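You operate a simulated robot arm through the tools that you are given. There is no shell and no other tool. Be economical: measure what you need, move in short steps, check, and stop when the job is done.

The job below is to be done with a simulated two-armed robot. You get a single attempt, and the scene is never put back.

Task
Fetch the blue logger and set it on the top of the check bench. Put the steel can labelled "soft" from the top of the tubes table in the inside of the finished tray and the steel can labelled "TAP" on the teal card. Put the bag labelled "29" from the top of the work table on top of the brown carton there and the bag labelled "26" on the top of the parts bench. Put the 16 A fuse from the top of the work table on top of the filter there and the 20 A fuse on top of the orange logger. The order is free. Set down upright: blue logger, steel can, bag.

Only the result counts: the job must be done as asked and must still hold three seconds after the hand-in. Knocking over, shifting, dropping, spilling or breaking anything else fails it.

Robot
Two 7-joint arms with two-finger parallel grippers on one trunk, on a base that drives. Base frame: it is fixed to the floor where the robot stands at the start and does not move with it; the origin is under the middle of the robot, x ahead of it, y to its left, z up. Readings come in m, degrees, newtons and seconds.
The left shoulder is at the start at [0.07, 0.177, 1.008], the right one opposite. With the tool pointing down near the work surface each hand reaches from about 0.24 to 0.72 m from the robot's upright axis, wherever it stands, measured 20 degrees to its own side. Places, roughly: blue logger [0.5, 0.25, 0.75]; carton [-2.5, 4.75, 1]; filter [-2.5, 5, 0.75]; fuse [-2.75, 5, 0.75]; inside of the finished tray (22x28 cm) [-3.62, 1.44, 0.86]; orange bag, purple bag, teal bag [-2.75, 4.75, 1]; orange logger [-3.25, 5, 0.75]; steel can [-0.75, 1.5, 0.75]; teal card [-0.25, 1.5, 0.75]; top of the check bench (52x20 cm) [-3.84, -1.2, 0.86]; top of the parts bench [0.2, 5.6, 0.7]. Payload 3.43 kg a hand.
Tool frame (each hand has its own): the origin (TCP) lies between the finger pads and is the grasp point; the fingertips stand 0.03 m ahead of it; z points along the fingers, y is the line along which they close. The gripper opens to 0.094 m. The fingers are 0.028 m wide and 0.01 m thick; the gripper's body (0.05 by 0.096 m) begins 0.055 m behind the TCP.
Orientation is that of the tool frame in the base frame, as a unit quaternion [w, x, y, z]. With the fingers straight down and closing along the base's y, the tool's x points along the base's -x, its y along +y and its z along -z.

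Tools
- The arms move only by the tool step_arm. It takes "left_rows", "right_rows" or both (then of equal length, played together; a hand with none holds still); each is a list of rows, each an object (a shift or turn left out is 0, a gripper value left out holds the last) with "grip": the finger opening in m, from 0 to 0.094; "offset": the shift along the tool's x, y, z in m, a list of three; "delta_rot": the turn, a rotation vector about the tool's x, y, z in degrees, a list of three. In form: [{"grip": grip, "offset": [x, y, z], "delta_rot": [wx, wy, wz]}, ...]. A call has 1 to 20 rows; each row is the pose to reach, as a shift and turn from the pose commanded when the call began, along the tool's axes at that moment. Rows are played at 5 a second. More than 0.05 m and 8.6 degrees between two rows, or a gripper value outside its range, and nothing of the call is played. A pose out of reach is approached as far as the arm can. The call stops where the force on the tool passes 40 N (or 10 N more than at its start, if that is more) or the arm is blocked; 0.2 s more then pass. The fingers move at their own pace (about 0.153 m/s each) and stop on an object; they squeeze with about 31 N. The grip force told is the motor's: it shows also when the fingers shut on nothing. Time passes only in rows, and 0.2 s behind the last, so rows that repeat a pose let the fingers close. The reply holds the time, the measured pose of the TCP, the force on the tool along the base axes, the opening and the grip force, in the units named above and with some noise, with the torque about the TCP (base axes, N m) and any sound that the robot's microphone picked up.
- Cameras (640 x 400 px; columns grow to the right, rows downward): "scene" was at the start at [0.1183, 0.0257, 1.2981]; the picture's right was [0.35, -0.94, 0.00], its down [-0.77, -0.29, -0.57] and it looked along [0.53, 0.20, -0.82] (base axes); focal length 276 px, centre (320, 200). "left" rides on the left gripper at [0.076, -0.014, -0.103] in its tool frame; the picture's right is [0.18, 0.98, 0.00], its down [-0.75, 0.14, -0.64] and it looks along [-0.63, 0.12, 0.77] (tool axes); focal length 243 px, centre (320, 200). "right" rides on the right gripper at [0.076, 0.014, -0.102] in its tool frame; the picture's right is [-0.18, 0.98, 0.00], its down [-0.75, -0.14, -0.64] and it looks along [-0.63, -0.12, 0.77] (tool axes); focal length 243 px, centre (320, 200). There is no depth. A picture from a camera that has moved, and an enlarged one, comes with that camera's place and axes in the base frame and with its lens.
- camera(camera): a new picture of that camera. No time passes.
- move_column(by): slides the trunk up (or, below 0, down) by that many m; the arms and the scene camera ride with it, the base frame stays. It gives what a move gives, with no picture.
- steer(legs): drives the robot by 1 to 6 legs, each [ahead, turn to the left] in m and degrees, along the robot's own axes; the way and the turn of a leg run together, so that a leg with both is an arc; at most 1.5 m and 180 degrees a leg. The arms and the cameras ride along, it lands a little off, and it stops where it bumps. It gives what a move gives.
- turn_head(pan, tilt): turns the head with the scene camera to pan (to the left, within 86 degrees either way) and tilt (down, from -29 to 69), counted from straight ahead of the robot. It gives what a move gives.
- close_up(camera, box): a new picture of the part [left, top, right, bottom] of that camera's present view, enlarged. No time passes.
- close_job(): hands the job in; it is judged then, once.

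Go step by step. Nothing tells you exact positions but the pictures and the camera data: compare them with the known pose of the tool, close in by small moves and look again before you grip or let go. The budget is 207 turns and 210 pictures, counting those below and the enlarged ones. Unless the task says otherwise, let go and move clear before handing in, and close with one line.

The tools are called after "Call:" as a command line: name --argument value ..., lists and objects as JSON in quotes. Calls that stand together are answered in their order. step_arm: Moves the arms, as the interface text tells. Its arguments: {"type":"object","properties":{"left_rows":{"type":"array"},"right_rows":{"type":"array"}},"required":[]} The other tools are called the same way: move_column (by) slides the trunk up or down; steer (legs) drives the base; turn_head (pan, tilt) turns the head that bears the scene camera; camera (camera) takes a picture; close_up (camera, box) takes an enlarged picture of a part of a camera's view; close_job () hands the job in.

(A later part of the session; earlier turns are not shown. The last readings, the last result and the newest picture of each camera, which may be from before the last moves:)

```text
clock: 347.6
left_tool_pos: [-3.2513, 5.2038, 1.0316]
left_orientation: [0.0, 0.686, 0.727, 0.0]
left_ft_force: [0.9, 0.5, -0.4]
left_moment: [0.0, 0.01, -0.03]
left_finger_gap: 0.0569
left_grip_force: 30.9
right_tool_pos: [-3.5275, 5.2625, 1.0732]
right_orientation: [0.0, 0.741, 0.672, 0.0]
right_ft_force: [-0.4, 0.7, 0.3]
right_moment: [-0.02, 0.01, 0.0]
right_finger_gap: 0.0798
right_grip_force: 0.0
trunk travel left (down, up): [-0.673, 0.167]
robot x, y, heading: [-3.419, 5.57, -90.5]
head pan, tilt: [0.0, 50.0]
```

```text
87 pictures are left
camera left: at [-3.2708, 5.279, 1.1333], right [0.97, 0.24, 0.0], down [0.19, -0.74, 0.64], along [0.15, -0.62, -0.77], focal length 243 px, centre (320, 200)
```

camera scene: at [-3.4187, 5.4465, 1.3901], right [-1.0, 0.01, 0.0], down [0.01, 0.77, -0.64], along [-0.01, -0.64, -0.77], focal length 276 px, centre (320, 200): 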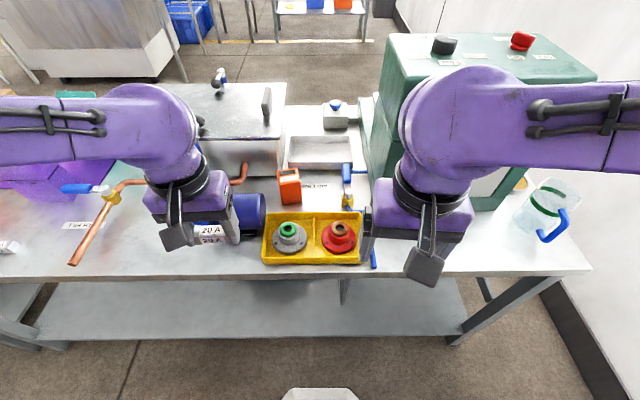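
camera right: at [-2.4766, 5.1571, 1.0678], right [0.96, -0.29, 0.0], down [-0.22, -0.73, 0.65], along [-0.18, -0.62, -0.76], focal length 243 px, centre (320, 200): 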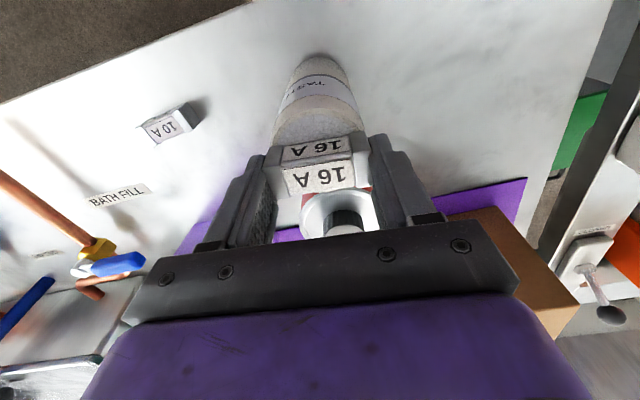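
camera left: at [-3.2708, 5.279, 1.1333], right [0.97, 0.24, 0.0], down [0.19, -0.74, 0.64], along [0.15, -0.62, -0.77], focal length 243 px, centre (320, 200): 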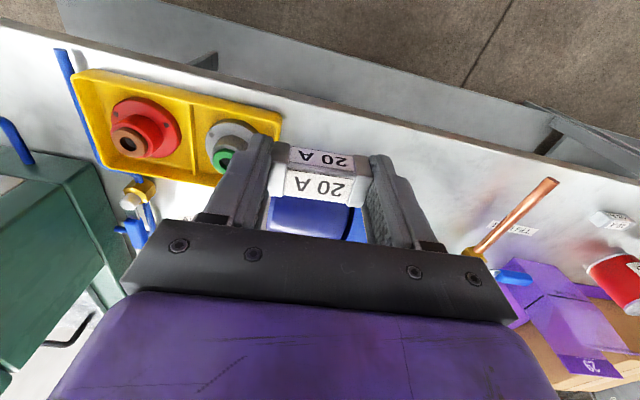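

Call:
close_up --camera "scene" --box '[230, 130, 350, 220]'

```text
4.44 times, centred on (290, 175) of scene
camera zoom: at [-3.4187, 5.4465, 1.3901], right [-1.0, 0.01, 0.0], down [0.01, 0.77, -0.64], along [-0.01, -0.64, -0.77], focal length 1228 px, centre (453, 311)
```

zoom: 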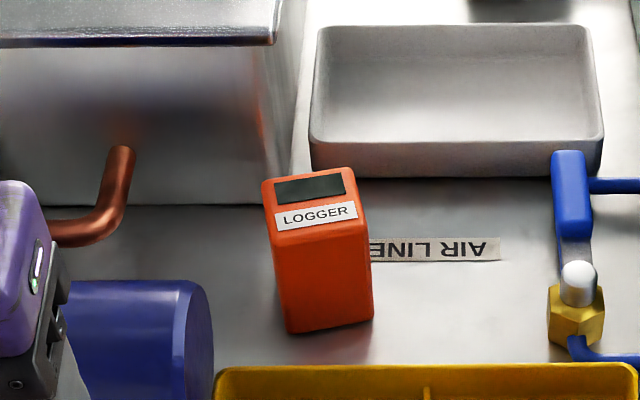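

Orange logger top ≈(−3.346, 4.942, 0.88), yawed ~10°. Moving 20 A above it.

Call:
step_arm --left_rows '[{"offset": [-0.043, -0.018, 0], "delta_rot": [0, 0, -1]}, {"offset": [-0.086, -0.036, 0], "delta_rot": [0, 0, -2]}, {"offset": [-0.129, -0.055, 0], "delta_rot": [0, 0, -3]}, {"offset": [-0.172, -0.073, 0], "delta_rot": [0, 0, -4]}, {"offset": [-0.215, -0.092, 0], "delta_rot": [0, 0, -5]}, {"offset": [-0.256, -0.1097, 0], "delta_rot": [0, 0, -6]}, {"offset": [-0.256, -0.1097, 0.03], "delta_rot": [0, 0, -6]}, {"offset": [-0.256, -0.1097, 0.07], "delta_rot": [0, 0, -6]}, {"offset": [-0.256, -0.1097, 0.07], "delta_rot": [0, 0, -6]}]'

Call:
camera --camera "left"

Call:
close_up --camera "scene" --box '[210, 100, 370, 220]'

```text
clock: 349.6
left_tool_pos: [-3.3436, 4.9422, 0.9612]
left_orientation: [0.002, 0.648, 0.762, 0.0]
left_ft_force: [0.1, 0.4, -0.8]
left_moment: [-0.01, -0.01, 0.05]
left_finger_gap: 0.0567
left_grip_force: 31.0
right_tool_pos: [-3.5281, 5.2618, 1.0719]
right_orientation: [0.001, 0.741, 0.671, 0.001]
right_ft_force: [0.5, 0.3, -0.1]
right_moment: [-0.01, -0.03, 0.0]
right_finger_gap: 0.08
right_grip_force: 0.1
trunk travel left (down, up): [-0.673, 0.167]
robot x, y, heading: [-3.4184, 5.571, -90.7]
head pan, tilt: [0.0, 50.0]
```

```text
85 pictures are left
camera left: at [-3.3695, 5.0142, 1.0635], right [0.94, 0.34, 0.0], down [0.26, -0.72, 0.64], along [0.22, -0.6, -0.77], focal length 243 px, centre (320, 200)
```

left: 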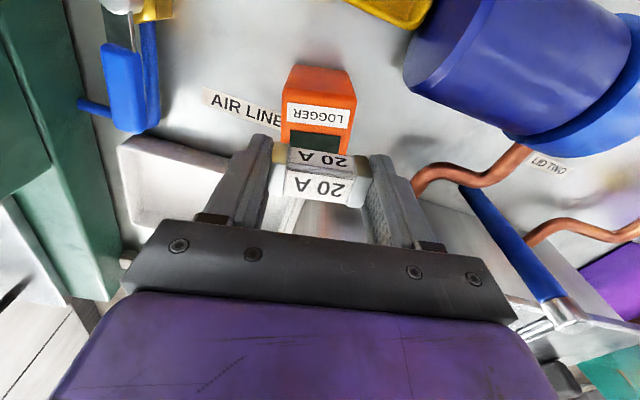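

```text
3.33 times, centred on (290, 160) of scene
camera zoom: at [-3.4189, 5.4463, 1.3901], right [-1.0, 0.01, 0.0], down [0.01, 0.77, -0.64], along [-0.01, -0.64, -0.77], focal length 921 px, centre (420, 333)
```

zoom: 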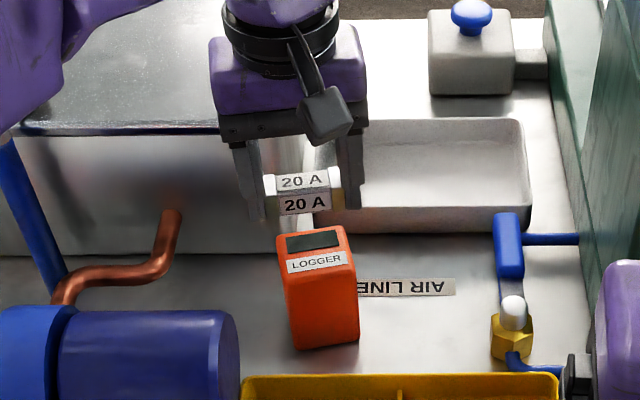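

Good alignment. Lowering gently onto the logger top.

Call:
step_arm --left_rows '[{"offset": [0.005, -0.002, 0.02]}, {"offset": [0.005, -0.002, 0.028]}, {"offset": [0.005, -0.002, 0.032]}, {"offset": [0.005, -0.002, 0.036]}, {"offset": [0.005, -0.002, 0.039]}, {"offset": [0.005, -0.002, 0.039]}]'

Call:
close_up --camera "scene" --box '[210, 100, 370, 220]'

Call:
camera --camera "left"

```text
clock: 351.0
left_tool_pos: [-3.3479, 4.9456, 0.9239]
left_orientation: [0.0, 0.647, 0.762, -0.001]
left_ft_force: [0.1, 0.1, -0.6]
left_moment: [0.03, 0.02, -0.03]
left_finger_gap: 0.0571
left_grip_force: 30.8
right_tool_pos: [-3.5276, 5.2609, 1.0713]
right_orientation: [0.0, 0.741, 0.672, 0.0]
right_ft_force: [0.6, -0.2, 0.6]
right_moment: [-0.02, 0.0, 0.0]
right_finger_gap: 0.0801
right_grip_force: 0.0
trunk travel left (down, up): [-0.673, 0.167]
robot x, y, heading: [-3.4188, 5.5764, -90.8]
head pan, tilt: [0.0, 50.0]
```

```text
3.33 times, centred on (290, 160) of scene
camera zoom: at [-3.4188, 5.4461, 1.3901], right [-1.0, 0.01, 0.0], down [0.01, 0.77, -0.64], along [-0.01, -0.64, -0.77], focal length 921 px, centre (420, 333)
```

zoom: 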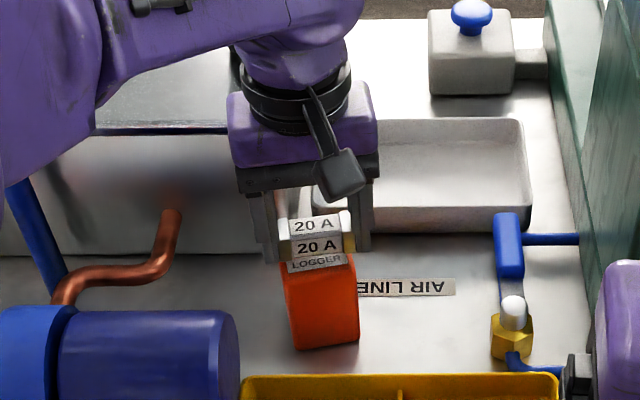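

```text
82 pictures are left
camera left: at [-3.3749, 5.0187, 1.0247], right [0.94, 0.34, 0.0], down [0.26, -0.72, 0.64], along [0.22, -0.6, -0.77], focal length 243 px, centre (320, 200)
```

left: 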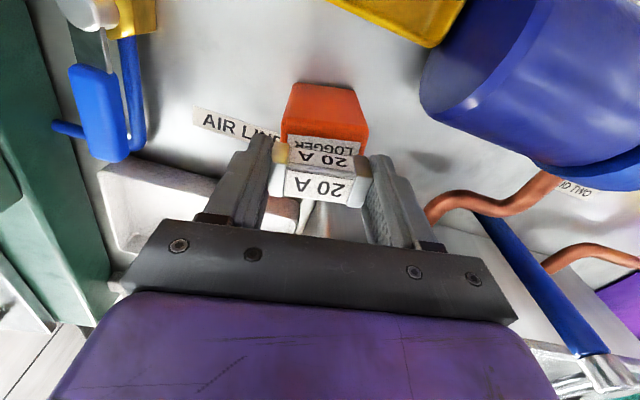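

Call:
step_arm --left_rows '[{"offset": [0, 0, 0.003]}, {"offset": [0, 0, 0.006]}, {"offset": [0, 0, 0.009]}, {"offset": [0, 0, 0.009]}]'

```text
clock: 352.0
left_tool_pos: [-3.3493, 4.9463, 0.9156]
left_orientation: [0.001, 0.647, 0.762, -0.002]
left_ft_force: [1.2, -0.8, 7.0]
left_moment: [-0.06, -0.14, -0.01]
left_finger_gap: 0.0571
left_grip_force: 30.9
right_tool_pos: [-3.5277, 5.2634, 1.0725]
right_orientation: [0.002, 0.74, 0.672, 0.0]
right_ft_force: [0.9, 0.4, 0.6]
right_moment: [-0.01, 0.02, 0.01]
right_finger_gap: 0.08
right_grip_force: 0.1
trunk travel left (down, up): [-0.673, 0.167]
robot x, y, heading: [-3.4198, 5.5731, -90.9]
head pan, tilt: [0.0, 50.0]
```

Light contact (7 N). Release and rise.

Call:
step_arm --left_rows '[{"grip": 0.062, "offset": [0, 0, 0]}, {"grip": 0.08, "offset": [0, 0, 0]}, {"offset": [0, 0, 0]}, {"offset": [0, 0, -0.03]}, {"offset": [0, 0, -0.07]}, {"offset": [0, 0, -0.11]}, {"offset": [0, 0, -0.14]}]'

Call:
close_up --camera "scene" --box '[210, 100, 370, 220]'

```text
clock: 353.6
left_tool_pos: [-3.351, 4.9477, 1.0539]
left_orientation: [0.001, 0.648, 0.762, -0.001]
left_ft_force: [0.4, 0.1, 0.2]
left_moment: [0.05, -0.01, 0.0]
left_finger_gap: 0.0799
left_grip_force: 0.1
right_tool_pos: [-3.5279, 5.2623, 1.0719]
right_orientation: [0.002, 0.741, 0.672, 0.0]
right_ft_force: [0.0, 0.6, -0.3]
right_moment: [0.02, -0.01, 0.0]
right_finger_gap: 0.0801
right_grip_force: 0.0
trunk travel left (down, up): [-0.673, 0.167]
robot x, y, heading: [-3.4186, 5.5699, -90.9]
head pan, tilt: [0.0, 50.0]
```

```text
3.33 times, centred on (290, 160) of scene
camera zoom: at [-3.4189, 5.4468, 1.3901], right [-1.0, 0.01, 0.0], down [0.01, 0.77, -0.64], along [-0.01, -0.64, -0.77], focal length 921 px, centre (420, 333)
```

zoom: 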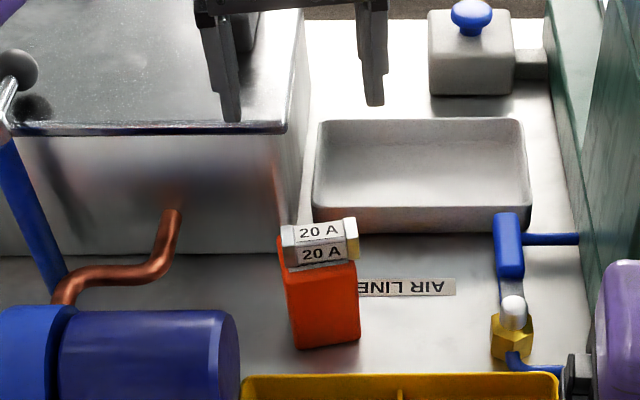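

20 A rests on the orange logger. Next is bag 29. Pull the left hand back and straighten it.

Call:
step_arm --left_rows '[{"offset": [0.045, 0, -0.02], "delta_rot": [0, 0, 2]}, {"offset": [0.09, 0, -0.04], "delta_rot": [0, 0, 4]}, {"offset": [0.135, 0.01, -0.04], "delta_rot": [0, 0, 6]}, {"offset": [0.18, 0.03, -0.04], "delta_rot": [0, 0, 8]}, {"offset": [0.22, 0.05, -0.04], "delta_rot": [0, 0, 10]}, {"offset": [0.26, 0.07, -0.04], "delta_rot": [0, 0, 10]}]'

Call:
steer --legs '[[-0.35, 0], [0, 91], [0.82, 0], [0, -90]]'

Call:
turn_head --pan 0 --tilt 45

Call:
camera --camera "scene"

```text
clock: 355.0
left_tool_pos: [-3.3202, 5.2174, 1.0957]
left_orientation: [0.001, 0.711, 0.703, -0.002]
left_ft_force: [0.0, 1.7, -0.2]
left_moment: [-0.03, 0.03, -0.02]
left_finger_gap: 0.0801
left_grip_force: 0.1
right_tool_pos: [-3.5263, 5.2628, 1.0725]
right_orientation: [0.0, 0.74, 0.673, -0.001]
right_ft_force: [-0.6, 1.3, 0.2]
right_moment: [0.0, 0.04, -0.01]
right_finger_gap: 0.08
right_grip_force: 0.0
trunk travel left (down, up): [-0.673, 0.167]
robot x, y, heading: [-3.4166, 5.5731, -90.8]
head pan, tilt: [0.0, 50.0]
```

```text
clock: 369.1
left_tool_pos: [-2.4764, 5.6095, 1.096]
left_orientation: [0.001, 0.695, 0.719, 0.0]
left_ft_force: [-0.4, -0.5, 0.6]
left_moment: [-0.05, 0.0, 0.0]
left_finger_gap: 0.0801
left_grip_force: 0.1
right_tool_pos: [-2.6842, 5.6461, 1.0727]
right_orientation: [0.001, 0.726, 0.688, 0.001]
right_ft_force: [0.3, 0.6, 0.2]
right_moment: [0.0, 0.0, 0.0]
right_finger_gap: 0.0799
right_grip_force: 0.1
trunk travel left (down, up): [-0.673, 0.167]
robot x, y, heading: [-2.5866, 5.9647, -88.3]
head pan, tilt: [0.0, 50.0]
```

```text
clock: 369.7
left_tool_pos: [-2.477, 5.6091, 1.0959]
left_orientation: [0.001, 0.696, 0.718, -0.001]
left_ft_force: [0.2, 0.1, -0.6]
left_moment: [0.01, -0.01, 0.0]
left_finger_gap: 0.0799
left_grip_force: 0.0
right_tool_pos: [-2.6826, 5.6466, 1.0724]
right_orientation: [0.001, 0.725, 0.688, 0.001]
right_ft_force: [0.0, 0.1, -0.5]
right_moment: [0.0, -0.03, -0.02]
right_finger_gap: 0.0799
right_grip_force: 0.1
trunk travel left (down, up): [-0.673, 0.167]
robot x, y, heading: [-2.5902, 5.9629, -88.1]
head pan, tilt: [0.0, 45.0]
```

```text
80 pictures are left
camera scene: at [-2.5823, 5.8307, 1.397], right [-1.0, -0.03, 0.0], down [-0.02, 0.71, -0.71], along [0.02, -0.71, -0.71], focal length 276 px, centre (320, 200)
```

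scene: 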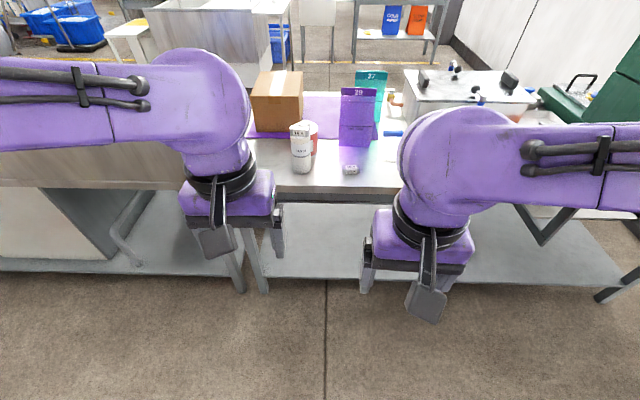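

Turning the right wrist 84° and extending it in free space before approaching.

Call:
steer --legs '[[0, -1.9]]'

Call:
step_arm --right_rows '[{"grip": 0.092, "offset": [-0.04, 0, -0.02]}, {"offset": [-0.08, 0, -0.03]}, {"offset": [-0.12, 0, -0.03]}, {"offset": [-0.16, 0, -0.03]}, {"offset": [-0.2, 0, -0.03]}, {"offset": [-0.24, 0, -0.03]}]'

Call:
step_arm --right_rows '[{"delta_rot": [0, 0, 8]}, {"delta_rot": [0, 0, 16]}, {"delta_rot": [0, 0, 24]}, {"delta_rot": [0, 0, 32]}, {"delta_rot": [0, 0, 40]}, {"delta_rot": [0, 0, 48]}, {"delta_rot": [0, 0, 56]}, {"delta_rot": [0, 0, 64]}, {"delta_rot": [0, 0, 72]}, {"delta_rot": [0, 0, 80]}, {"delta_rot": [0, 0, 84]}, {"delta_rot": [0, 0, 84]}]'

Call:
camera --camera "scene"

```text
clock: 370.5
left_tool_pos: [-2.4871, 5.6059, 1.0954]
left_orientation: [0.001, 0.708, 0.706, -0.001]
left_ft_force: [0.5, 0.2, -0.1]
left_moment: [0.0, 0.02, 0.0]
left_finger_gap: 0.08
left_grip_force: 0.0
right_tool_pos: [-2.6934, 5.6499, 1.0715]
right_orientation: [0.001, 0.737, 0.676, 0.0]
right_ft_force: [0.4, -0.1, -0.7]
right_moment: [0.02, -0.02, 0.04]
right_finger_gap: 0.0801
right_grip_force: 0.0
trunk travel left (down, up): [-0.673, 0.167]
robot x, y, heading: [-2.5884, 5.962, -89.9]
head pan, tilt: [0.0, 45.0]
```

```text
clock: 371.9
left_tool_pos: [-2.4879, 5.6041, 1.0955]
left_orientation: [-0.001, 0.708, 0.706, 0.0]
left_ft_force: [-0.4, 0.9, 0.9]
left_moment: [0.05, -0.02, 0.06]
left_finger_gap: 0.0802
left_grip_force: 0.1
right_tool_pos: [-2.7142, 5.4068, 1.1015]
right_orientation: [-0.002, 0.737, 0.675, 0.001]
right_ft_force: [-0.1, -0.4, -0.2]
right_moment: [0.01, 0.0, -0.02]
right_finger_gap: 0.092
right_grip_force: 0.1
trunk travel left (down, up): [-0.673, 0.167]
robot x, y, heading: [-2.5855, 5.9617, -90.2]
head pan, tilt: [0.0, 45.0]
```

```text
clock: 374.5
left_tool_pos: [-2.4879, 5.6076, 1.0961]
left_orientation: [0.0, 0.708, 0.707, -0.001]
left_ft_force: [0.2, 0.1, 0.5]
left_moment: [-0.01, 0.01, -0.01]
left_finger_gap: 0.0799
left_grip_force: 0.1
right_tool_pos: [-2.714, 5.4115, 1.101]
right_orientation: [0.0, 1.0, 0.007, 0.0]
right_ft_force: [-0.9, 0.0, -0.1]
right_moment: [-0.01, -0.03, 0.0]
right_finger_gap: 0.092
right_grip_force: 0.0
trunk travel left (down, up): [-0.673, 0.167]
robot x, y, heading: [-2.5879, 5.9586, -90.1]
head pan, tilt: [0.0, 45.0]
```

```text
79 pictures are left
camera scene: at [-2.5865, 5.8305, 1.397], right [-1.0, 0.0, 0.0], down [0.0, 0.71, -0.71], along [0.0, -0.71, -0.71], focal length 276 px, centre (320, 200)
```

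scene: 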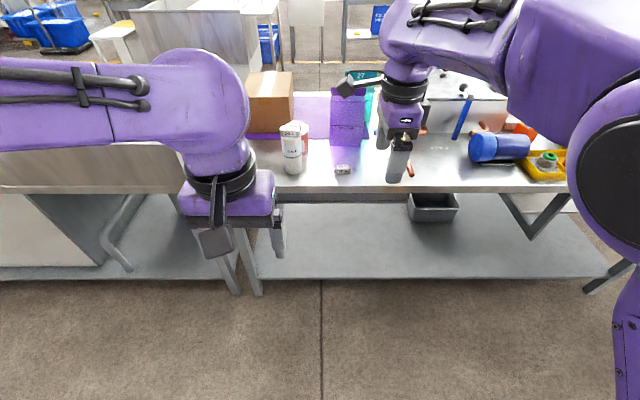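

Wrist set. Drive forward 0.40 m and look down at bag 29 with the wrist camera.

Call:
steer --legs '[[0.4, 0]]'

Call:
camera --camera "right"

Call:
camera --camera "scene"

```text
clock: 377.0
left_tool_pos: [-2.4941, 5.2037, 1.0965]
left_orientation: [0.0, 0.712, 0.702, -0.001]
left_ft_force: [0.4, 0.2, 0.1]
left_moment: [0.02, 0.01, 0.03]
left_finger_gap: 0.0799
left_grip_force: 0.1
right_tool_pos: [-2.7249, 5.0139, 1.103]
right_orientation: [-0.001, 1.0, 0.002, 0.0]
right_ft_force: [-0.5, 0.4, -0.1]
right_moment: [-0.02, 0.0, 0.01]
right_finger_gap: 0.0917
right_grip_force: 0.1
trunk travel left (down, up): [-0.673, 0.167]
robot x, y, heading: [-2.5927, 5.5606, -90.9]
head pan, tilt: [0.0, 45.0]
```

```text
78 pictures are left
camera right: at [-2.6483, 4.999, 1.2054], right [-0.18, -0.98, 0.0], down [-0.75, 0.14, 0.64], along [-0.63, 0.11, -0.77], focal length 243 px, centre (320, 200)
```

right: 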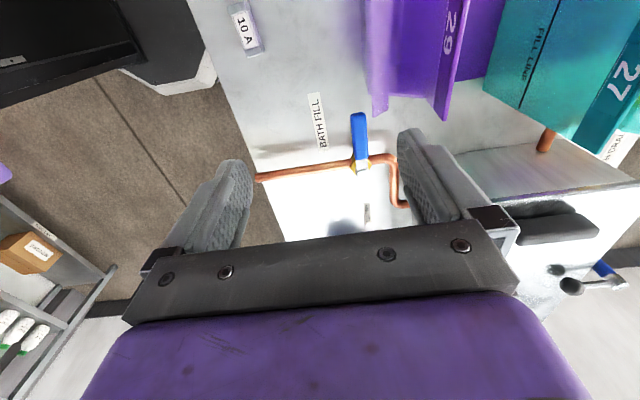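

```text
77 pictures are left
camera scene: at [-2.5912, 5.4305, 1.397], right [-1.0, 0.01, 0.0], down [0.01, 0.71, -0.71], along [-0.01, -0.71, -0.71], focal length 276 px, centre (320, 200)
```

scene: 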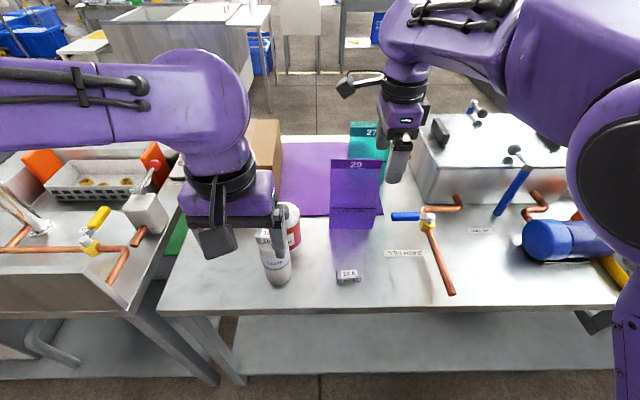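

Bag 29 centre ≈(−2.683, 4.938). Nudge forward 6 cm, centre the hand and check.

Call:
steer --legs '[[0.06, 0]]'

Call:
step_arm --right_rows '[{"offset": [0.02, 0.008, 0]}, {"offset": [0.042, 0.016, 0]}, {"offset": [0.042, 0.016, 0]}]'

Call:
camera --camera "right"

Call:
close_up --camera "scene" --box '[280, 100, 440, 240]'

```text
clock: 377.9
left_tool_pos: [-2.4957, 5.1497, 1.0974]
left_orientation: [-0.001, 0.713, 0.702, -0.002]
left_ft_force: [0.0, 0.8, -0.4]
left_moment: [-0.05, 0.01, 0.0]
left_finger_gap: 0.08
left_grip_force: 0.1
right_tool_pos: [-2.725, 4.9562, 1.1048]
right_orientation: [0.003, 1.0, 0.003, 0.001]
right_ft_force: [0.2, 0.1, -0.6]
right_moment: [-0.01, 0.0, 0.02]
right_finger_gap: 0.092
right_grip_force: 0.0
trunk travel left (down, up): [-0.673, 0.167]
robot x, y, heading: [-2.5874, 5.5058, -90.7]
head pan, tilt: [0.0, 45.0]
```

```text
clock: 378.8
left_tool_pos: [-2.496, 5.1444, 1.0947]
left_orientation: [0.0, 0.712, 0.702, 0.0]
left_ft_force: [0.0, -0.5, 0.0]
left_moment: [-0.02, 0.0, 0.03]
left_finger_gap: 0.0799
left_grip_force: 0.1
right_tool_pos: [-2.6846, 4.937, 1.1019]
right_orientation: [0.001, 1.0, 0.003, 0.001]
right_ft_force: [-1.6, -1.0, -0.5]
right_moment: [0.0, -0.03, -0.05]
right_finger_gap: 0.0918
right_grip_force: 0.0
trunk travel left (down, up): [-0.673, 0.167]
robot x, y, heading: [-2.5897, 5.5028, -90.9]
head pan, tilt: [0.0, 45.0]
```

```text
76 pictures are left
camera right: at [-2.607, 4.9227, 1.2053], right [-0.18, -0.98, 0.0], down [-0.76, 0.14, 0.64], along [-0.63, 0.11, -0.77], focal length 243 px, centre (320, 200)
```

right: 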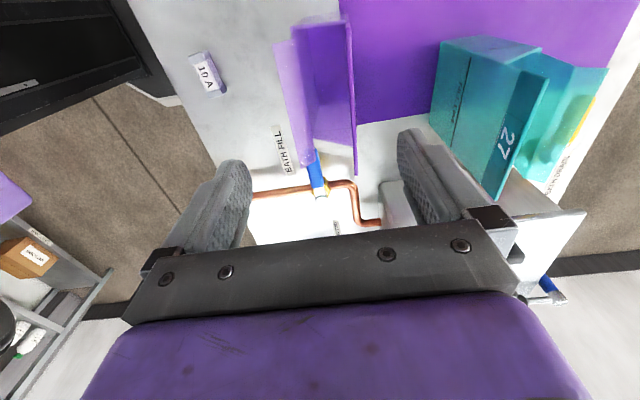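

```text
2.86 times, centred on (360, 170) of scene
camera zoom: at [-2.5929, 5.3693, 1.3969], right [-1.0, 0.01, 0.0], down [0.01, 0.71, -0.71], along [-0.01, -0.71, -0.71], focal length 789 px, centre (206, 286)
```

zoom: 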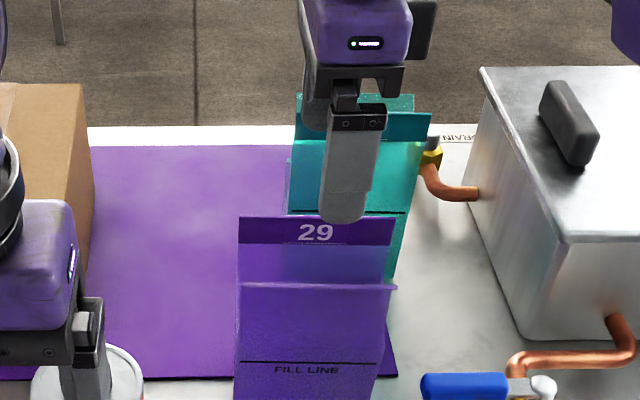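

Centred in depth; a 1 cm shift in x and 3° yaw, then lower with the trunk.

Call:
step_arm --right_rows '[{"offset": [0.01, 0.002, 0], "delta_rot": [0, 0, 3]}, {"offset": [0.01, 0.002, 0], "delta_rot": [0, 0, 3]}]'

Call:
move_column --by -0.117

Call:
camera --camera "right"

Call:
close_up --camera "scene" --box '[280, 100, 440, 240]'

```text
clock: 379.4
left_tool_pos: [-2.4963, 5.1454, 1.0954]
left_orientation: [0.001, 0.712, 0.702, 0.0]
left_ft_force: [-0.4, -0.4, -0.6]
left_moment: [0.02, 0.02, -0.02]
left_finger_gap: 0.0798
left_grip_force: 0.0
right_tool_pos: [-2.674, 4.9349, 1.1031]
right_orientation: [0.0, 1.0, -0.023, 0.0]
right_ft_force: [-0.5, 0.8, -0.2]
right_moment: [-0.01, -0.02, -0.03]
right_finger_gap: 0.0921
right_grip_force: 0.0
trunk travel left (down, up): [-0.673, 0.167]
robot x, y, heading: [-2.5912, 5.5054, -90.8]
head pan, tilt: [0.0, 45.0]
```

```text
clock: 380.8
left_tool_pos: [-2.4952, 5.1443, 0.9788]
left_orientation: [0.0, 0.712, 0.702, -0.001]
left_ft_force: [-0.3, 0.8, 0.6]
left_moment: [0.0, -0.01, 0.04]
left_finger_gap: 0.08
left_grip_force: 0.1
right_tool_pos: [-2.673, 4.9349, 0.9862]
right_orientation: [0.001, 1.0, -0.023, 0.0]
right_ft_force: [-0.5, 0.5, -0.1]
right_moment: [0.03, 0.02, 0.02]
right_finger_gap: 0.0921
right_grip_force: 0.1
trunk travel left (down, up): [-0.556, 0.284]
robot x, y, heading: [-2.5931, 5.501, -90.7]
head pan, tilt: [0.0, 45.0]
```

```text
74 pictures are left
camera right: at [-2.5977, 4.9176, 1.089], right [-0.23, -0.97, 0.0], down [-0.75, 0.18, 0.64], along [-0.62, 0.15, -0.77], focal length 243 px, centre (320, 200)
```

right: 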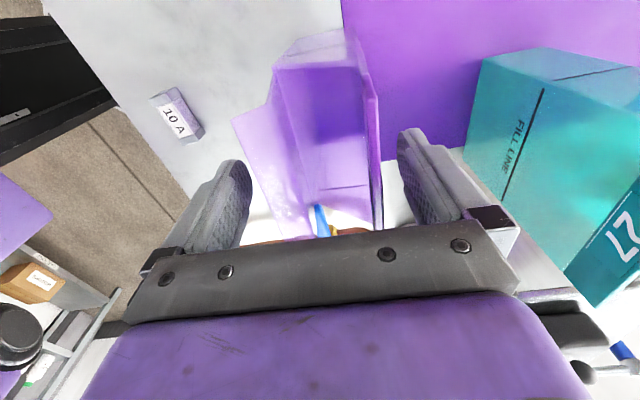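

```text
2.86 times, centred on (360, 170) of scene
camera zoom: at [-2.5921, 5.3704, 1.28], right [-1.0, 0.01, 0.0], down [0.01, 0.71, -0.71], along [-0.01, -0.71, -0.71], focal length 789 px, centre (206, 286)
```

zoom: 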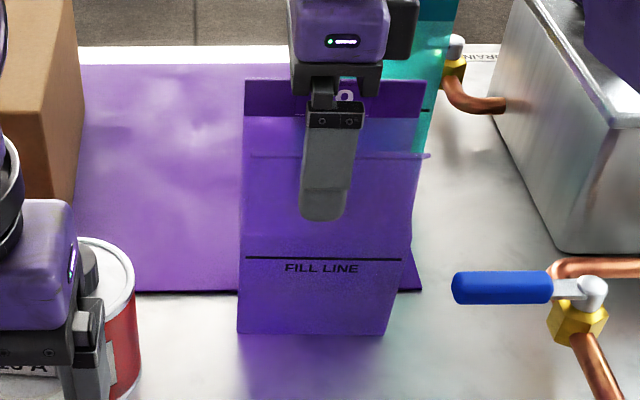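

The left hand is close to the filter, so I'll pull it back first, then close the right hand on the bag.

Call:
step_arm --left_rows '[{"offset": [0.04, 0, 0]}, {"offset": [0.08, 0, -0.01]}, {"offset": [0.09, 0.02, -0.04]}, {"offset": [0.09, 0.02, -0.06]}]' --right_rows '[{"grip": 0.06}, {"grip": 0.03}, {"grip": 0.0}, {"grip": 0.0}]'

Call:
camera --camera "right"

Call:
camera --camera "scene"

```text
clock: 381.8
left_tool_pos: [-2.4752, 5.2344, 1.0416]
left_orientation: [0.001, 0.712, 0.702, -0.001]
left_ft_force: [0.0, -0.1, -0.5]
left_moment: [0.0, -0.03, 0.01]
left_finger_gap: 0.0803
left_grip_force: 0.0
right_tool_pos: [-2.6743, 4.9346, 0.9862]
right_orientation: [0.0, 1.0, -0.023, 0.001]
right_ft_force: [0.1, 0.5, -0.5]
right_moment: [-0.01, -0.01, 0.01]
right_finger_gap: 0.0078
right_grip_force: 31.2
trunk travel left (down, up): [-0.556, 0.284]
robot x, y, heading: [-2.5915, 5.5019, -90.9]
head pan, tilt: [0.0, 45.0]
```

```text
72 pictures are left
camera right: at [-2.5986, 4.9176, 1.0889], right [-0.23, -0.97, 0.0], down [-0.75, 0.18, 0.64], along [-0.62, 0.15, -0.77], focal length 243 px, centre (320, 200)
```

right: 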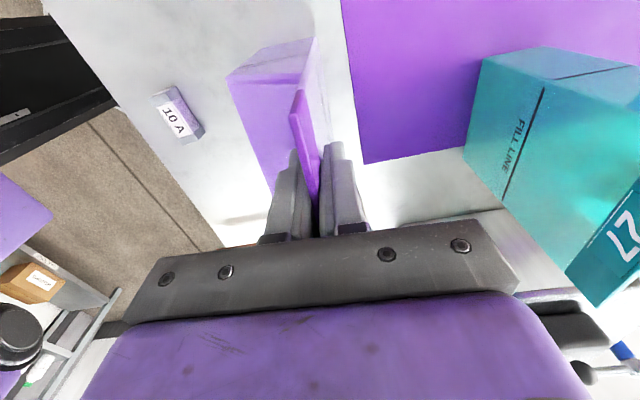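

```text
71 pictures are left
camera scene: at [-2.5932, 5.3704, 1.28], right [-1.0, 0.01, 0.0], down [0.01, 0.71, -0.71], along [-0.01, -0.71, -0.71], focal length 276 px, centre (320, 200)
```

scene: 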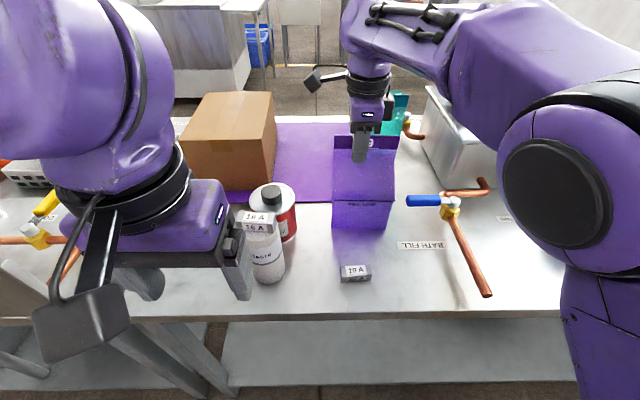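

Bag 29 is pinched. Lift with the trunk.

Call:
move_column --by 0.25

Call:
camera --camera "scene"

Call:
camera --camera "right"

```text
clock: 384.4
left_tool_pos: [-2.4741, 5.2336, 1.2907]
left_orientation: [0.0, 0.712, 0.702, -0.002]
left_ft_force: [-0.1, -0.2, 1.0]
left_moment: [0.01, -0.02, -0.02]
left_finger_gap: 0.0798
left_grip_force: 0.1
right_tool_pos: [-2.6736, 4.9339, 1.2357]
right_orientation: [0.0, 1.0, -0.024, 0.0]
right_ft_force: [0.9, -0.4, -0.3]
right_moment: [0.03, -0.02, 0.0]
right_finger_gap: 0.0081
right_grip_force: 31.3
trunk travel left (down, up): [-0.806, 0.034]
robot x, y, heading: [-2.5906, 5.5011, -91.0]
head pan, tilt: [0.0, 45.0]
```

```text
70 pictures are left
camera scene: at [-2.592, 5.3701, 1.5299], right [-1.0, 0.01, 0.0], down [0.01, 0.71, -0.71], along [-0.01, -0.71, -0.71], focal length 276 px, centre (320, 200)
```

scene: 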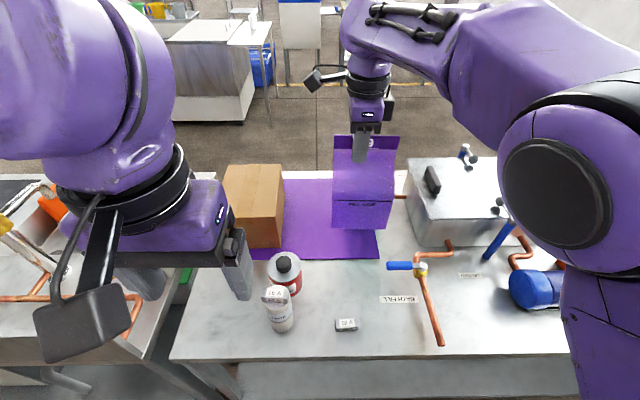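

```text
69 pictures are left
camera right: at [-2.5975, 4.9173, 1.3388], right [-0.23, -0.97, 0.0], down [-0.75, 0.18, 0.64], along [-0.62, 0.15, -0.77], focal length 243 px, centre (320, 200)
```

right: 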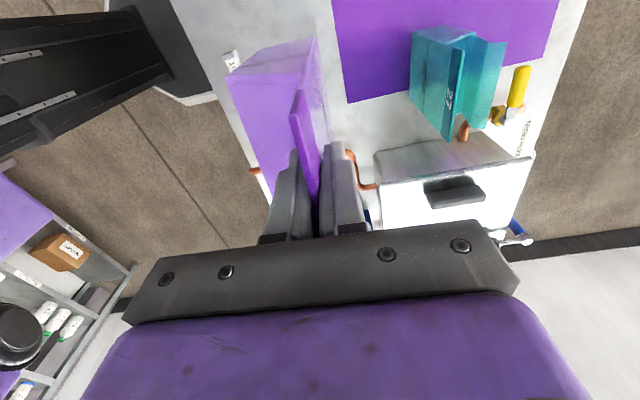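

Call:
close_up --camera "scene" --box '[200, 140, 320, 270]'

```text
3.08 times, centred on (260, 205) of scene
camera zoom: at [-2.592, 5.3701, 1.5299], right [-1.0, 0.01, 0.0], down [0.01, 0.71, -0.71], along [-0.01, -0.71, -0.71], focal length 850 px, centre (505, 185)
```

zoom: 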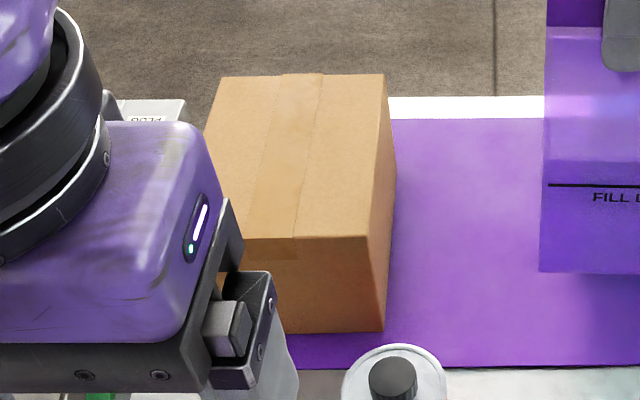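

Carton top: x −2.475…−2.29, y 4.615…4.855, z≈0.95. Shifting the base 0.29 m east so the right hand is in line with it.

Call:
steer --legs '[[-0.35, 0], [0, 91], [0.29, 0], [0, -90], [0.36, 0]]'

Call:
camera --camera "scene"

Call:
camera --camera "right"

```text
clock: 398.0
left_tool_pos: [-2.1981, 5.2201, 1.2913]
left_orientation: [0.001, 0.72, 0.694, -0.003]
left_ft_force: [-0.2, 0.6, 0.8]
left_moment: [-0.04, 0.02, 0.0]
left_finger_gap: 0.08
left_grip_force: 0.0
right_tool_pos: [-2.4035, 4.9279, 1.2372]
right_orientation: [0.001, 0.999, -0.035, -0.001]
right_ft_force: [0.0, 0.7, 0.0]
right_moment: [-0.03, 0.0, 0.03]
right_finger_gap: 0.0078
right_grip_force: 31.0
trunk travel left (down, up): [-0.806, 0.034]
robot x, y, heading: [-2.3077, 5.49, -92.2]
head pan, tilt: [0.0, 45.0]
```

```text
67 pictures are left
camera scene: at [-2.3119, 5.3605, 1.5302], right [-1.0, 0.04, 0.0], down [0.03, 0.71, -0.71], along [-0.03, -0.71, -0.71], focal length 276 px, centre (320, 200)
```

scene: 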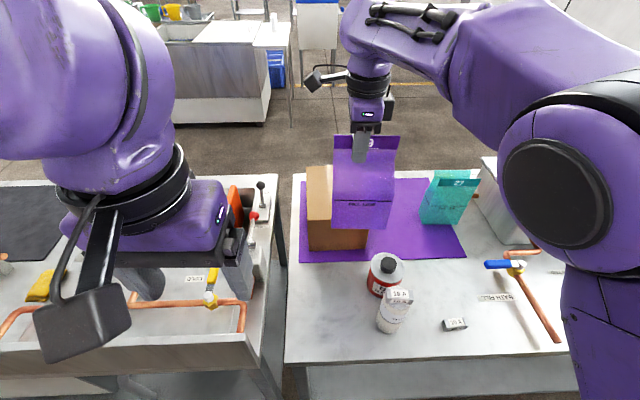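

```text
66 pictures are left
camera right: at [-2.3281, 4.9078, 1.3397], right [-0.25, -0.97, 0.0], down [-0.74, 0.2, 0.64], along [-0.62, 0.16, -0.77], focal length 243 px, centre (320, 200)
```

right: 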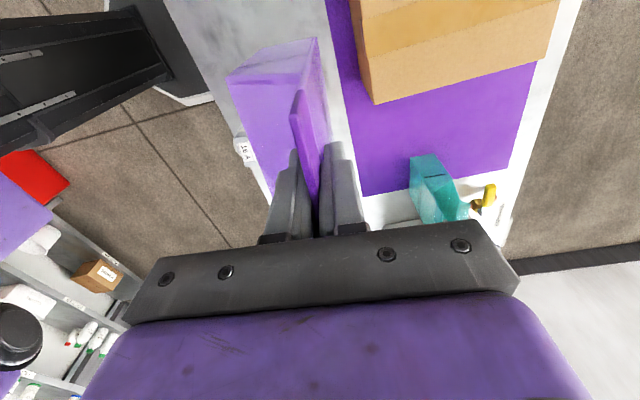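

Extending toward the carton centre-line in small steps.

Call:
step_arm --right_rows '[{"offset": [0.008, 0.035, 0]}, {"offset": [0.016, 0.07, 0]}, {"offset": [0.024, 0.105, 0]}, {"offset": [0.0315, 0.141, 0]}, {"offset": [0.0315, 0.141, 0]}]'

Call:
camera --camera "scene"

Call:
camera --camera "right"

```text
clock: 399.2
left_tool_pos: [-2.1971, 5.2189, 1.2905]
left_orientation: [-0.001, 0.72, 0.694, -0.001]
left_ft_force: [0.0, 0.2, 0.2]
left_moment: [0.02, 0.01, 0.02]
left_finger_gap: 0.0799
left_grip_force: 0.1
right_tool_pos: [-2.3952, 4.8565, 1.2341]
right_orientation: [-0.001, 0.999, -0.035, 0.001]
right_ft_force: [0.2, 0.2, 0.1]
right_moment: [0.0, 0.02, -0.01]
right_finger_gap: 0.0077
right_grip_force: 31.2
right hand out of reach, approached as far as the arm can: row 2, 3, 4, 5
trunk travel left (down, up): [-0.806, 0.034]
robot x, y, heading: [-2.3071, 5.4925, -92.0]
head pan, tilt: [0.0, 45.0]
```

```text
65 pictures are left
camera scene: at [-2.3121, 5.3571, 1.5298], right [-1.0, 0.04, 0.0], down [0.03, 0.71, -0.71], along [-0.03, -0.71, -0.71], focal length 276 px, centre (320, 200)
```

scene: 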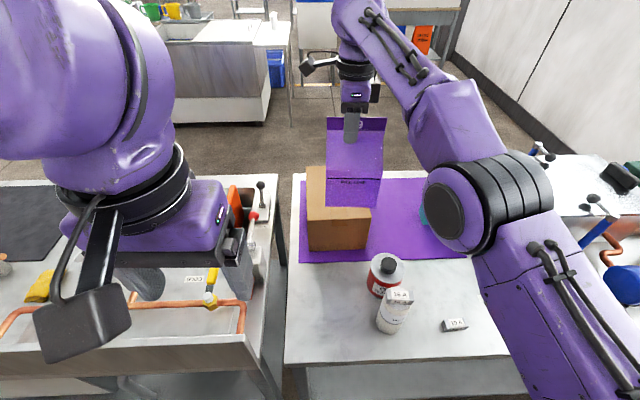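

```text
64 pictures are left
camera right: at [-2.3194, 4.8375, 1.3376], right [-0.25, -0.97, 0.0], down [-0.74, 0.19, 0.64], along [-0.62, 0.16, -0.77], focal length 243 px, centre (320, 200)
```

right: 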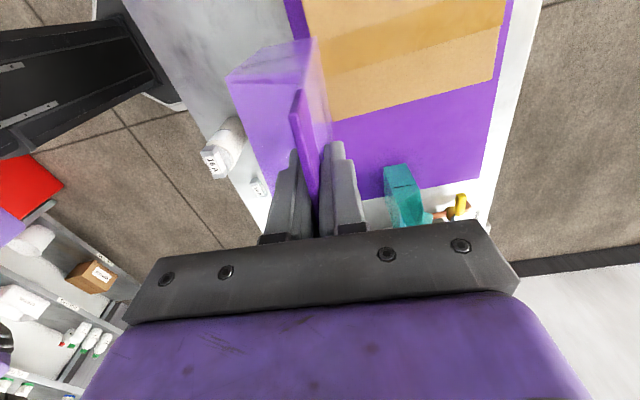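

The arm is stretched at this height. I'll raise the trunk 3 cm, edge the base 3 cm closer, and lower the hand by arm, which gives more forward reach.

Call:
move_column --by 0.03

Call:
steer --legs '[[0.03, 0]]'

Call:
step_arm --right_rows '[{"offset": [0, 0, 0.03]}, {"offset": [0.004, 0, 0.06]}, {"offset": [0.008, 0.015, 0.085]}, {"offset": [0.012, 0.03, 0.09]}, {"offset": [0.014, 0.045, 0.09]}, {"offset": [0.014, 0.045, 0.09]}]'

Call:
camera --camera "scene"

Call:
camera --camera "right"

```text
clock: 399.9
left_tool_pos: [-2.1976, 5.2195, 1.3216]
left_orientation: [0.0, 0.72, 0.694, -0.001]
left_ft_force: [-0.9, -1.2, -0.2]
left_moment: [0.0, 0.02, -0.02]
left_finger_gap: 0.0799
left_grip_force: 0.1
right_tool_pos: [-2.3947, 4.8585, 1.2658]
right_orientation: [-0.001, 0.999, -0.033, 0.001]
right_ft_force: [-0.2, -0.6, -0.5]
right_moment: [0.02, 0.01, -0.04]
right_finger_gap: 0.0081
right_grip_force: 31.1
trunk travel left (down, up): [-0.836, 0.004]
robot x, y, heading: [-2.3067, 5.4915, -92.3]
head pan, tilt: [0.0, 45.0]
```

```text
clock: 400.8
left_tool_pos: [-2.1979, 5.1995, 1.3232]
left_orientation: [0.002, 0.72, 0.694, -0.003]
left_ft_force: [0.4, 1.9, 0.3]
left_moment: [-0.08, 0.0, 0.0]
left_finger_gap: 0.0801
left_grip_force: 0.1
right_tool_pos: [-2.3936, 4.8366, 1.2695]
right_orientation: [0.003, 0.999, -0.034, 0.001]
right_ft_force: [-0.3, 1.1, 0.1]
right_moment: [-0.05, 0.0, -0.01]
right_finger_gap: 0.0076
right_grip_force: 31.5
trunk travel left (down, up): [-0.836, 0.004]
robot x, y, heading: [-2.3114, 5.4576, -92.5]
head pan, tilt: [0.0, 45.0]
```

```text
clock: 402.2
left_tool_pos: [-2.1987, 5.1904, 1.3209]
left_orientation: [0.0, 0.719, 0.695, -0.001]
left_ft_force: [-0.9, -0.2, -0.6]
left_moment: [0.02, 0.0, 0.0]
left_finger_gap: 0.0797
left_grip_force: 0.1
right_tool_pos: [-2.3865, 4.8071, 1.1785]
right_orientation: [0.0, 0.999, -0.034, 0.0]
right_ft_force: [-0.7, 0.6, 0.3]
right_moment: [0.02, -0.06, 0.02]
right_finger_gap: 0.0079
right_grip_force: 31.2
right hand out of reach, approached as far as the arm can: row 4, 5, 6
trunk travel left (down, up): [-0.836, 0.004]
robot x, y, heading: [-2.3088, 5.459, -92.0]
head pan, tilt: [0.0, 45.0]
```

```text
63 pictures are left
camera scene: at [-2.3129, 5.3287, 1.5599], right [-1.0, 0.04, 0.0], down [0.03, 0.71, -0.71], along [-0.03, -0.71, -0.71], focal length 276 px, centre (320, 200)
```

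scene: 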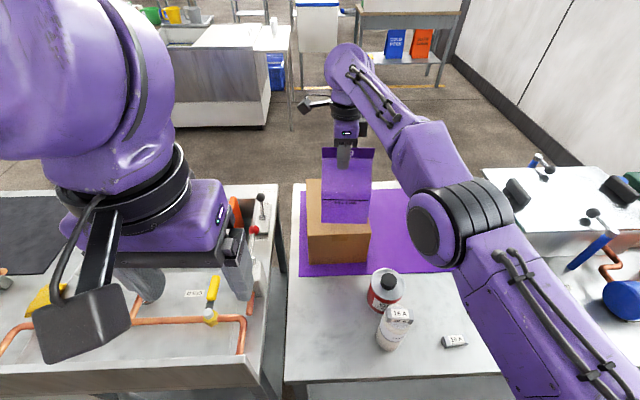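

```text
62 pictures are left
camera right: at [-2.3118, 4.7876, 1.2822], right [-0.25, -0.97, 0.0], down [-0.74, 0.19, 0.64], along [-0.62, 0.16, -0.77], focal length 243 px, centre (320, 200)
```

right: 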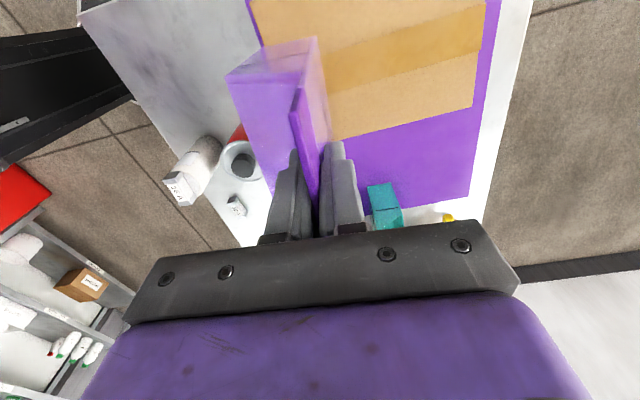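

The bag would sit only ~1 cm from the carton's edge. Turning the base 20° left brings the right shoulder nearer, so I'll retract, raise, turn, and reach again.

Call:
step_arm --right_rows '[{"offset": [0, -0.02, -0.03]}, {"offset": [-0.01, -0.05, -0.06]}, {"offset": [-0.03, -0.09, -0.06]}, {"offset": [-0.05, -0.13, -0.06]}, {"offset": [-0.07, -0.17, -0.06]}, {"offset": [-0.09, -0.21, -0.06]}, {"offset": [-0.1, -0.25, -0.06]}]'

Call:
steer --legs '[[0, 20]]'

Call:
camera --camera "scene"

```text
clock: 403.8
left_tool_pos: [-2.2039, 5.191, 1.3225]
left_orientation: [0.002, 0.721, 0.693, 0.001]
left_ft_force: [-1.2, -0.2, -0.4]
left_moment: [-0.01, -0.04, 0.03]
left_finger_gap: 0.0797
left_grip_force: 0.1
right_tool_pos: [-2.476, 5.065, 1.2374]
right_orientation: [0.001, 0.999, -0.033, 0.004]
right_ft_force: [-0.1, 0.3, -0.2]
right_moment: [0.0, -0.04, 0.03]
right_finger_gap: 0.0077
right_grip_force: 31.3
trunk travel left (down, up): [-0.836, 0.004]
robot x, y, heading: [-2.3088, 5.4594, -92.1]
head pan, tilt: [0.0, 45.0]
```

```text
clock: 405.2
left_tool_pos: [-2.1149, 5.2435, 1.3223]
left_orientation: [0.0, 0.59, 0.807, -0.001]
left_ft_force: [-0.2, -0.9, 0.0]
left_moment: [0.02, -0.03, -0.01]
left_finger_gap: 0.0802
left_grip_force: 0.0
right_tool_pos: [-2.326, 5.0322, 1.2378]
right_orientation: [0.0, 0.99, 0.139, 0.0]
right_ft_force: [-0.6, 0.2, -0.2]
right_moment: [0.04, -0.02, -0.03]
right_finger_gap: 0.0079
right_grip_force: 31.0
trunk travel left (down, up): [-0.836, 0.004]
robot x, y, heading: [-2.3104, 5.4619, -72.1]
head pan, tilt: [0.0, 45.0]
```

```text
61 pictures are left
camera scene: at [-2.2685, 5.3353, 1.56], right [-0.95, -0.3, 0.0], down [-0.21, 0.67, -0.71], along [0.22, -0.67, -0.71], focal length 276 px, centre (320, 200)
```

scene: 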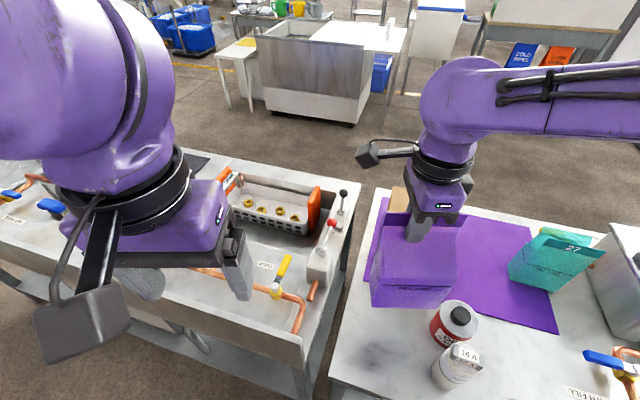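

Reaching out over the carton again, squaring the bag as I go.

Call:
step_arm --right_rows '[{"offset": [-0.02, 0.03, 0], "delta_rot": [0, 0, 2]}, {"offset": [-0.04, 0.06, 0], "delta_rot": [0, 0, 4]}, {"offset": [-0.055, 0.09, 0], "delta_rot": [0, 0, 6]}, {"offset": [-0.07, 0.12, 0.01], "delta_rot": [0, 0, 8]}, {"offset": [-0.085, 0.15, 0.02], "delta_rot": [0, 0, 10]}, {"offset": [-0.1, 0.18, 0.035], "delta_rot": [0, 0, 12]}, {"offset": [-0.115, 0.21, 0.05], "delta_rot": [0, 0, 14]}, {"offset": [-0.129, 0.24, 0.06], "delta_rot": [0, 0, 16]}, {"offset": [-0.129, 0.24, 0.06], "delta_rot": [0, 0, 16]}]'

Call:
camera --camera "scene"

Call:
camera --camera "right"

```text
clock: 407.2
left_tool_pos: [-2.1137, 5.2452, 1.3218]
left_orientation: [0.001, 0.59, 0.808, -0.002]
left_ft_force: [0.3, -0.3, -0.8]
left_moment: [-0.02, 0.01, -0.04]
left_finger_gap: 0.0799
left_grip_force: 0.1
right_tool_pos: [-2.3821, 4.7685, 1.1776]
right_orientation: [0.0, 1.0, -0.001, 0.001]
right_ft_force: [0.3, 0.3, 0.4]
right_moment: [-0.01, -0.01, 0.03]
right_finger_gap: 0.0079
right_grip_force: 31.0
trunk travel left (down, up): [-0.836, 0.004]
robot x, y, heading: [-2.3071, 5.4608, -72.3]
head pan, tilt: [0.0, 45.0]
```

```text
60 pictures are left
camera scene: at [-2.2681, 5.3367, 1.5601], right [-0.95, -0.3, 0.0], down [-0.22, 0.67, -0.71], along [0.21, -0.67, -0.71], focal length 276 px, centre (320, 200)
```

scene: 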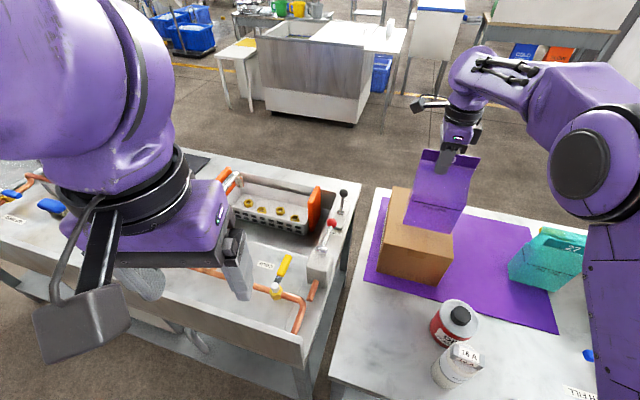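

```text
59 pictures are left
camera right: at [-2.3059, 4.7538, 1.2819], right [-0.18, -0.98, 0.0], down [-0.75, 0.14, 0.64], along [-0.63, 0.12, -0.77], focal length 243 px, centre (320, 200)
```

right: 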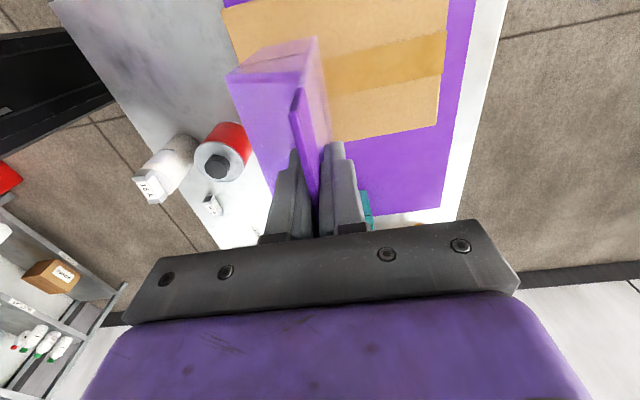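

Call:
close_up --camera "right" --box '[200, 0, 360, 200]'

Call:
close_up --camera "scene" --box '[360, 120, 500, 300]'

```text
2.00 times, centred on (280, 100) of right
camera zoom: at [-2.3059, 4.7538, 1.2819], right [-0.18, -0.98, 0.0], down [-0.75, 0.14, 0.64], along [-0.63, 0.12, -0.77], focal length 485 px, centre (400, 400)
```

zoom: 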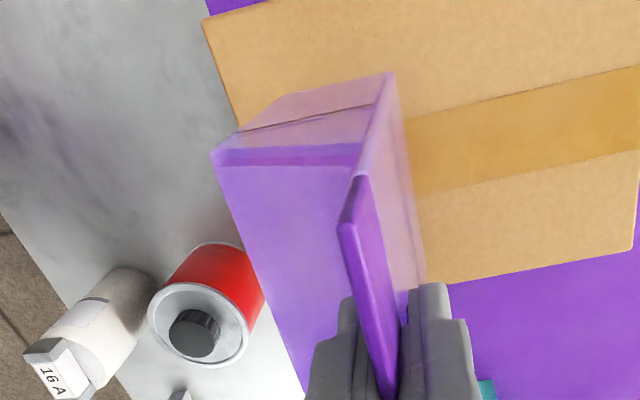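

```text
2.22 times, centred on (430, 210) of scene
camera zoom: at [-2.2681, 5.3367, 1.5601], right [-0.95, -0.3, 0.0], down [-0.22, 0.67, -0.71], along [0.21, -0.67, -0.71], focal length 614 px, centre (76, 178)
```

zoom: 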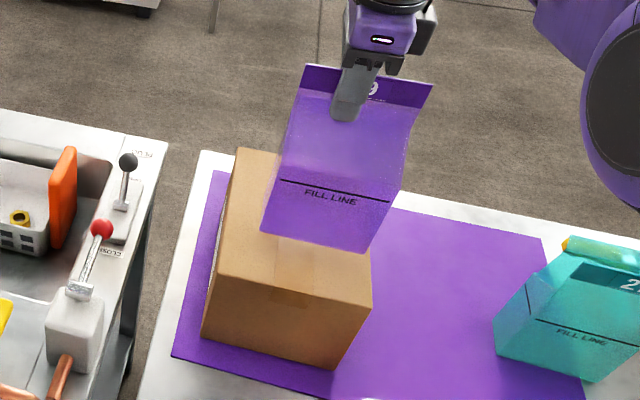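

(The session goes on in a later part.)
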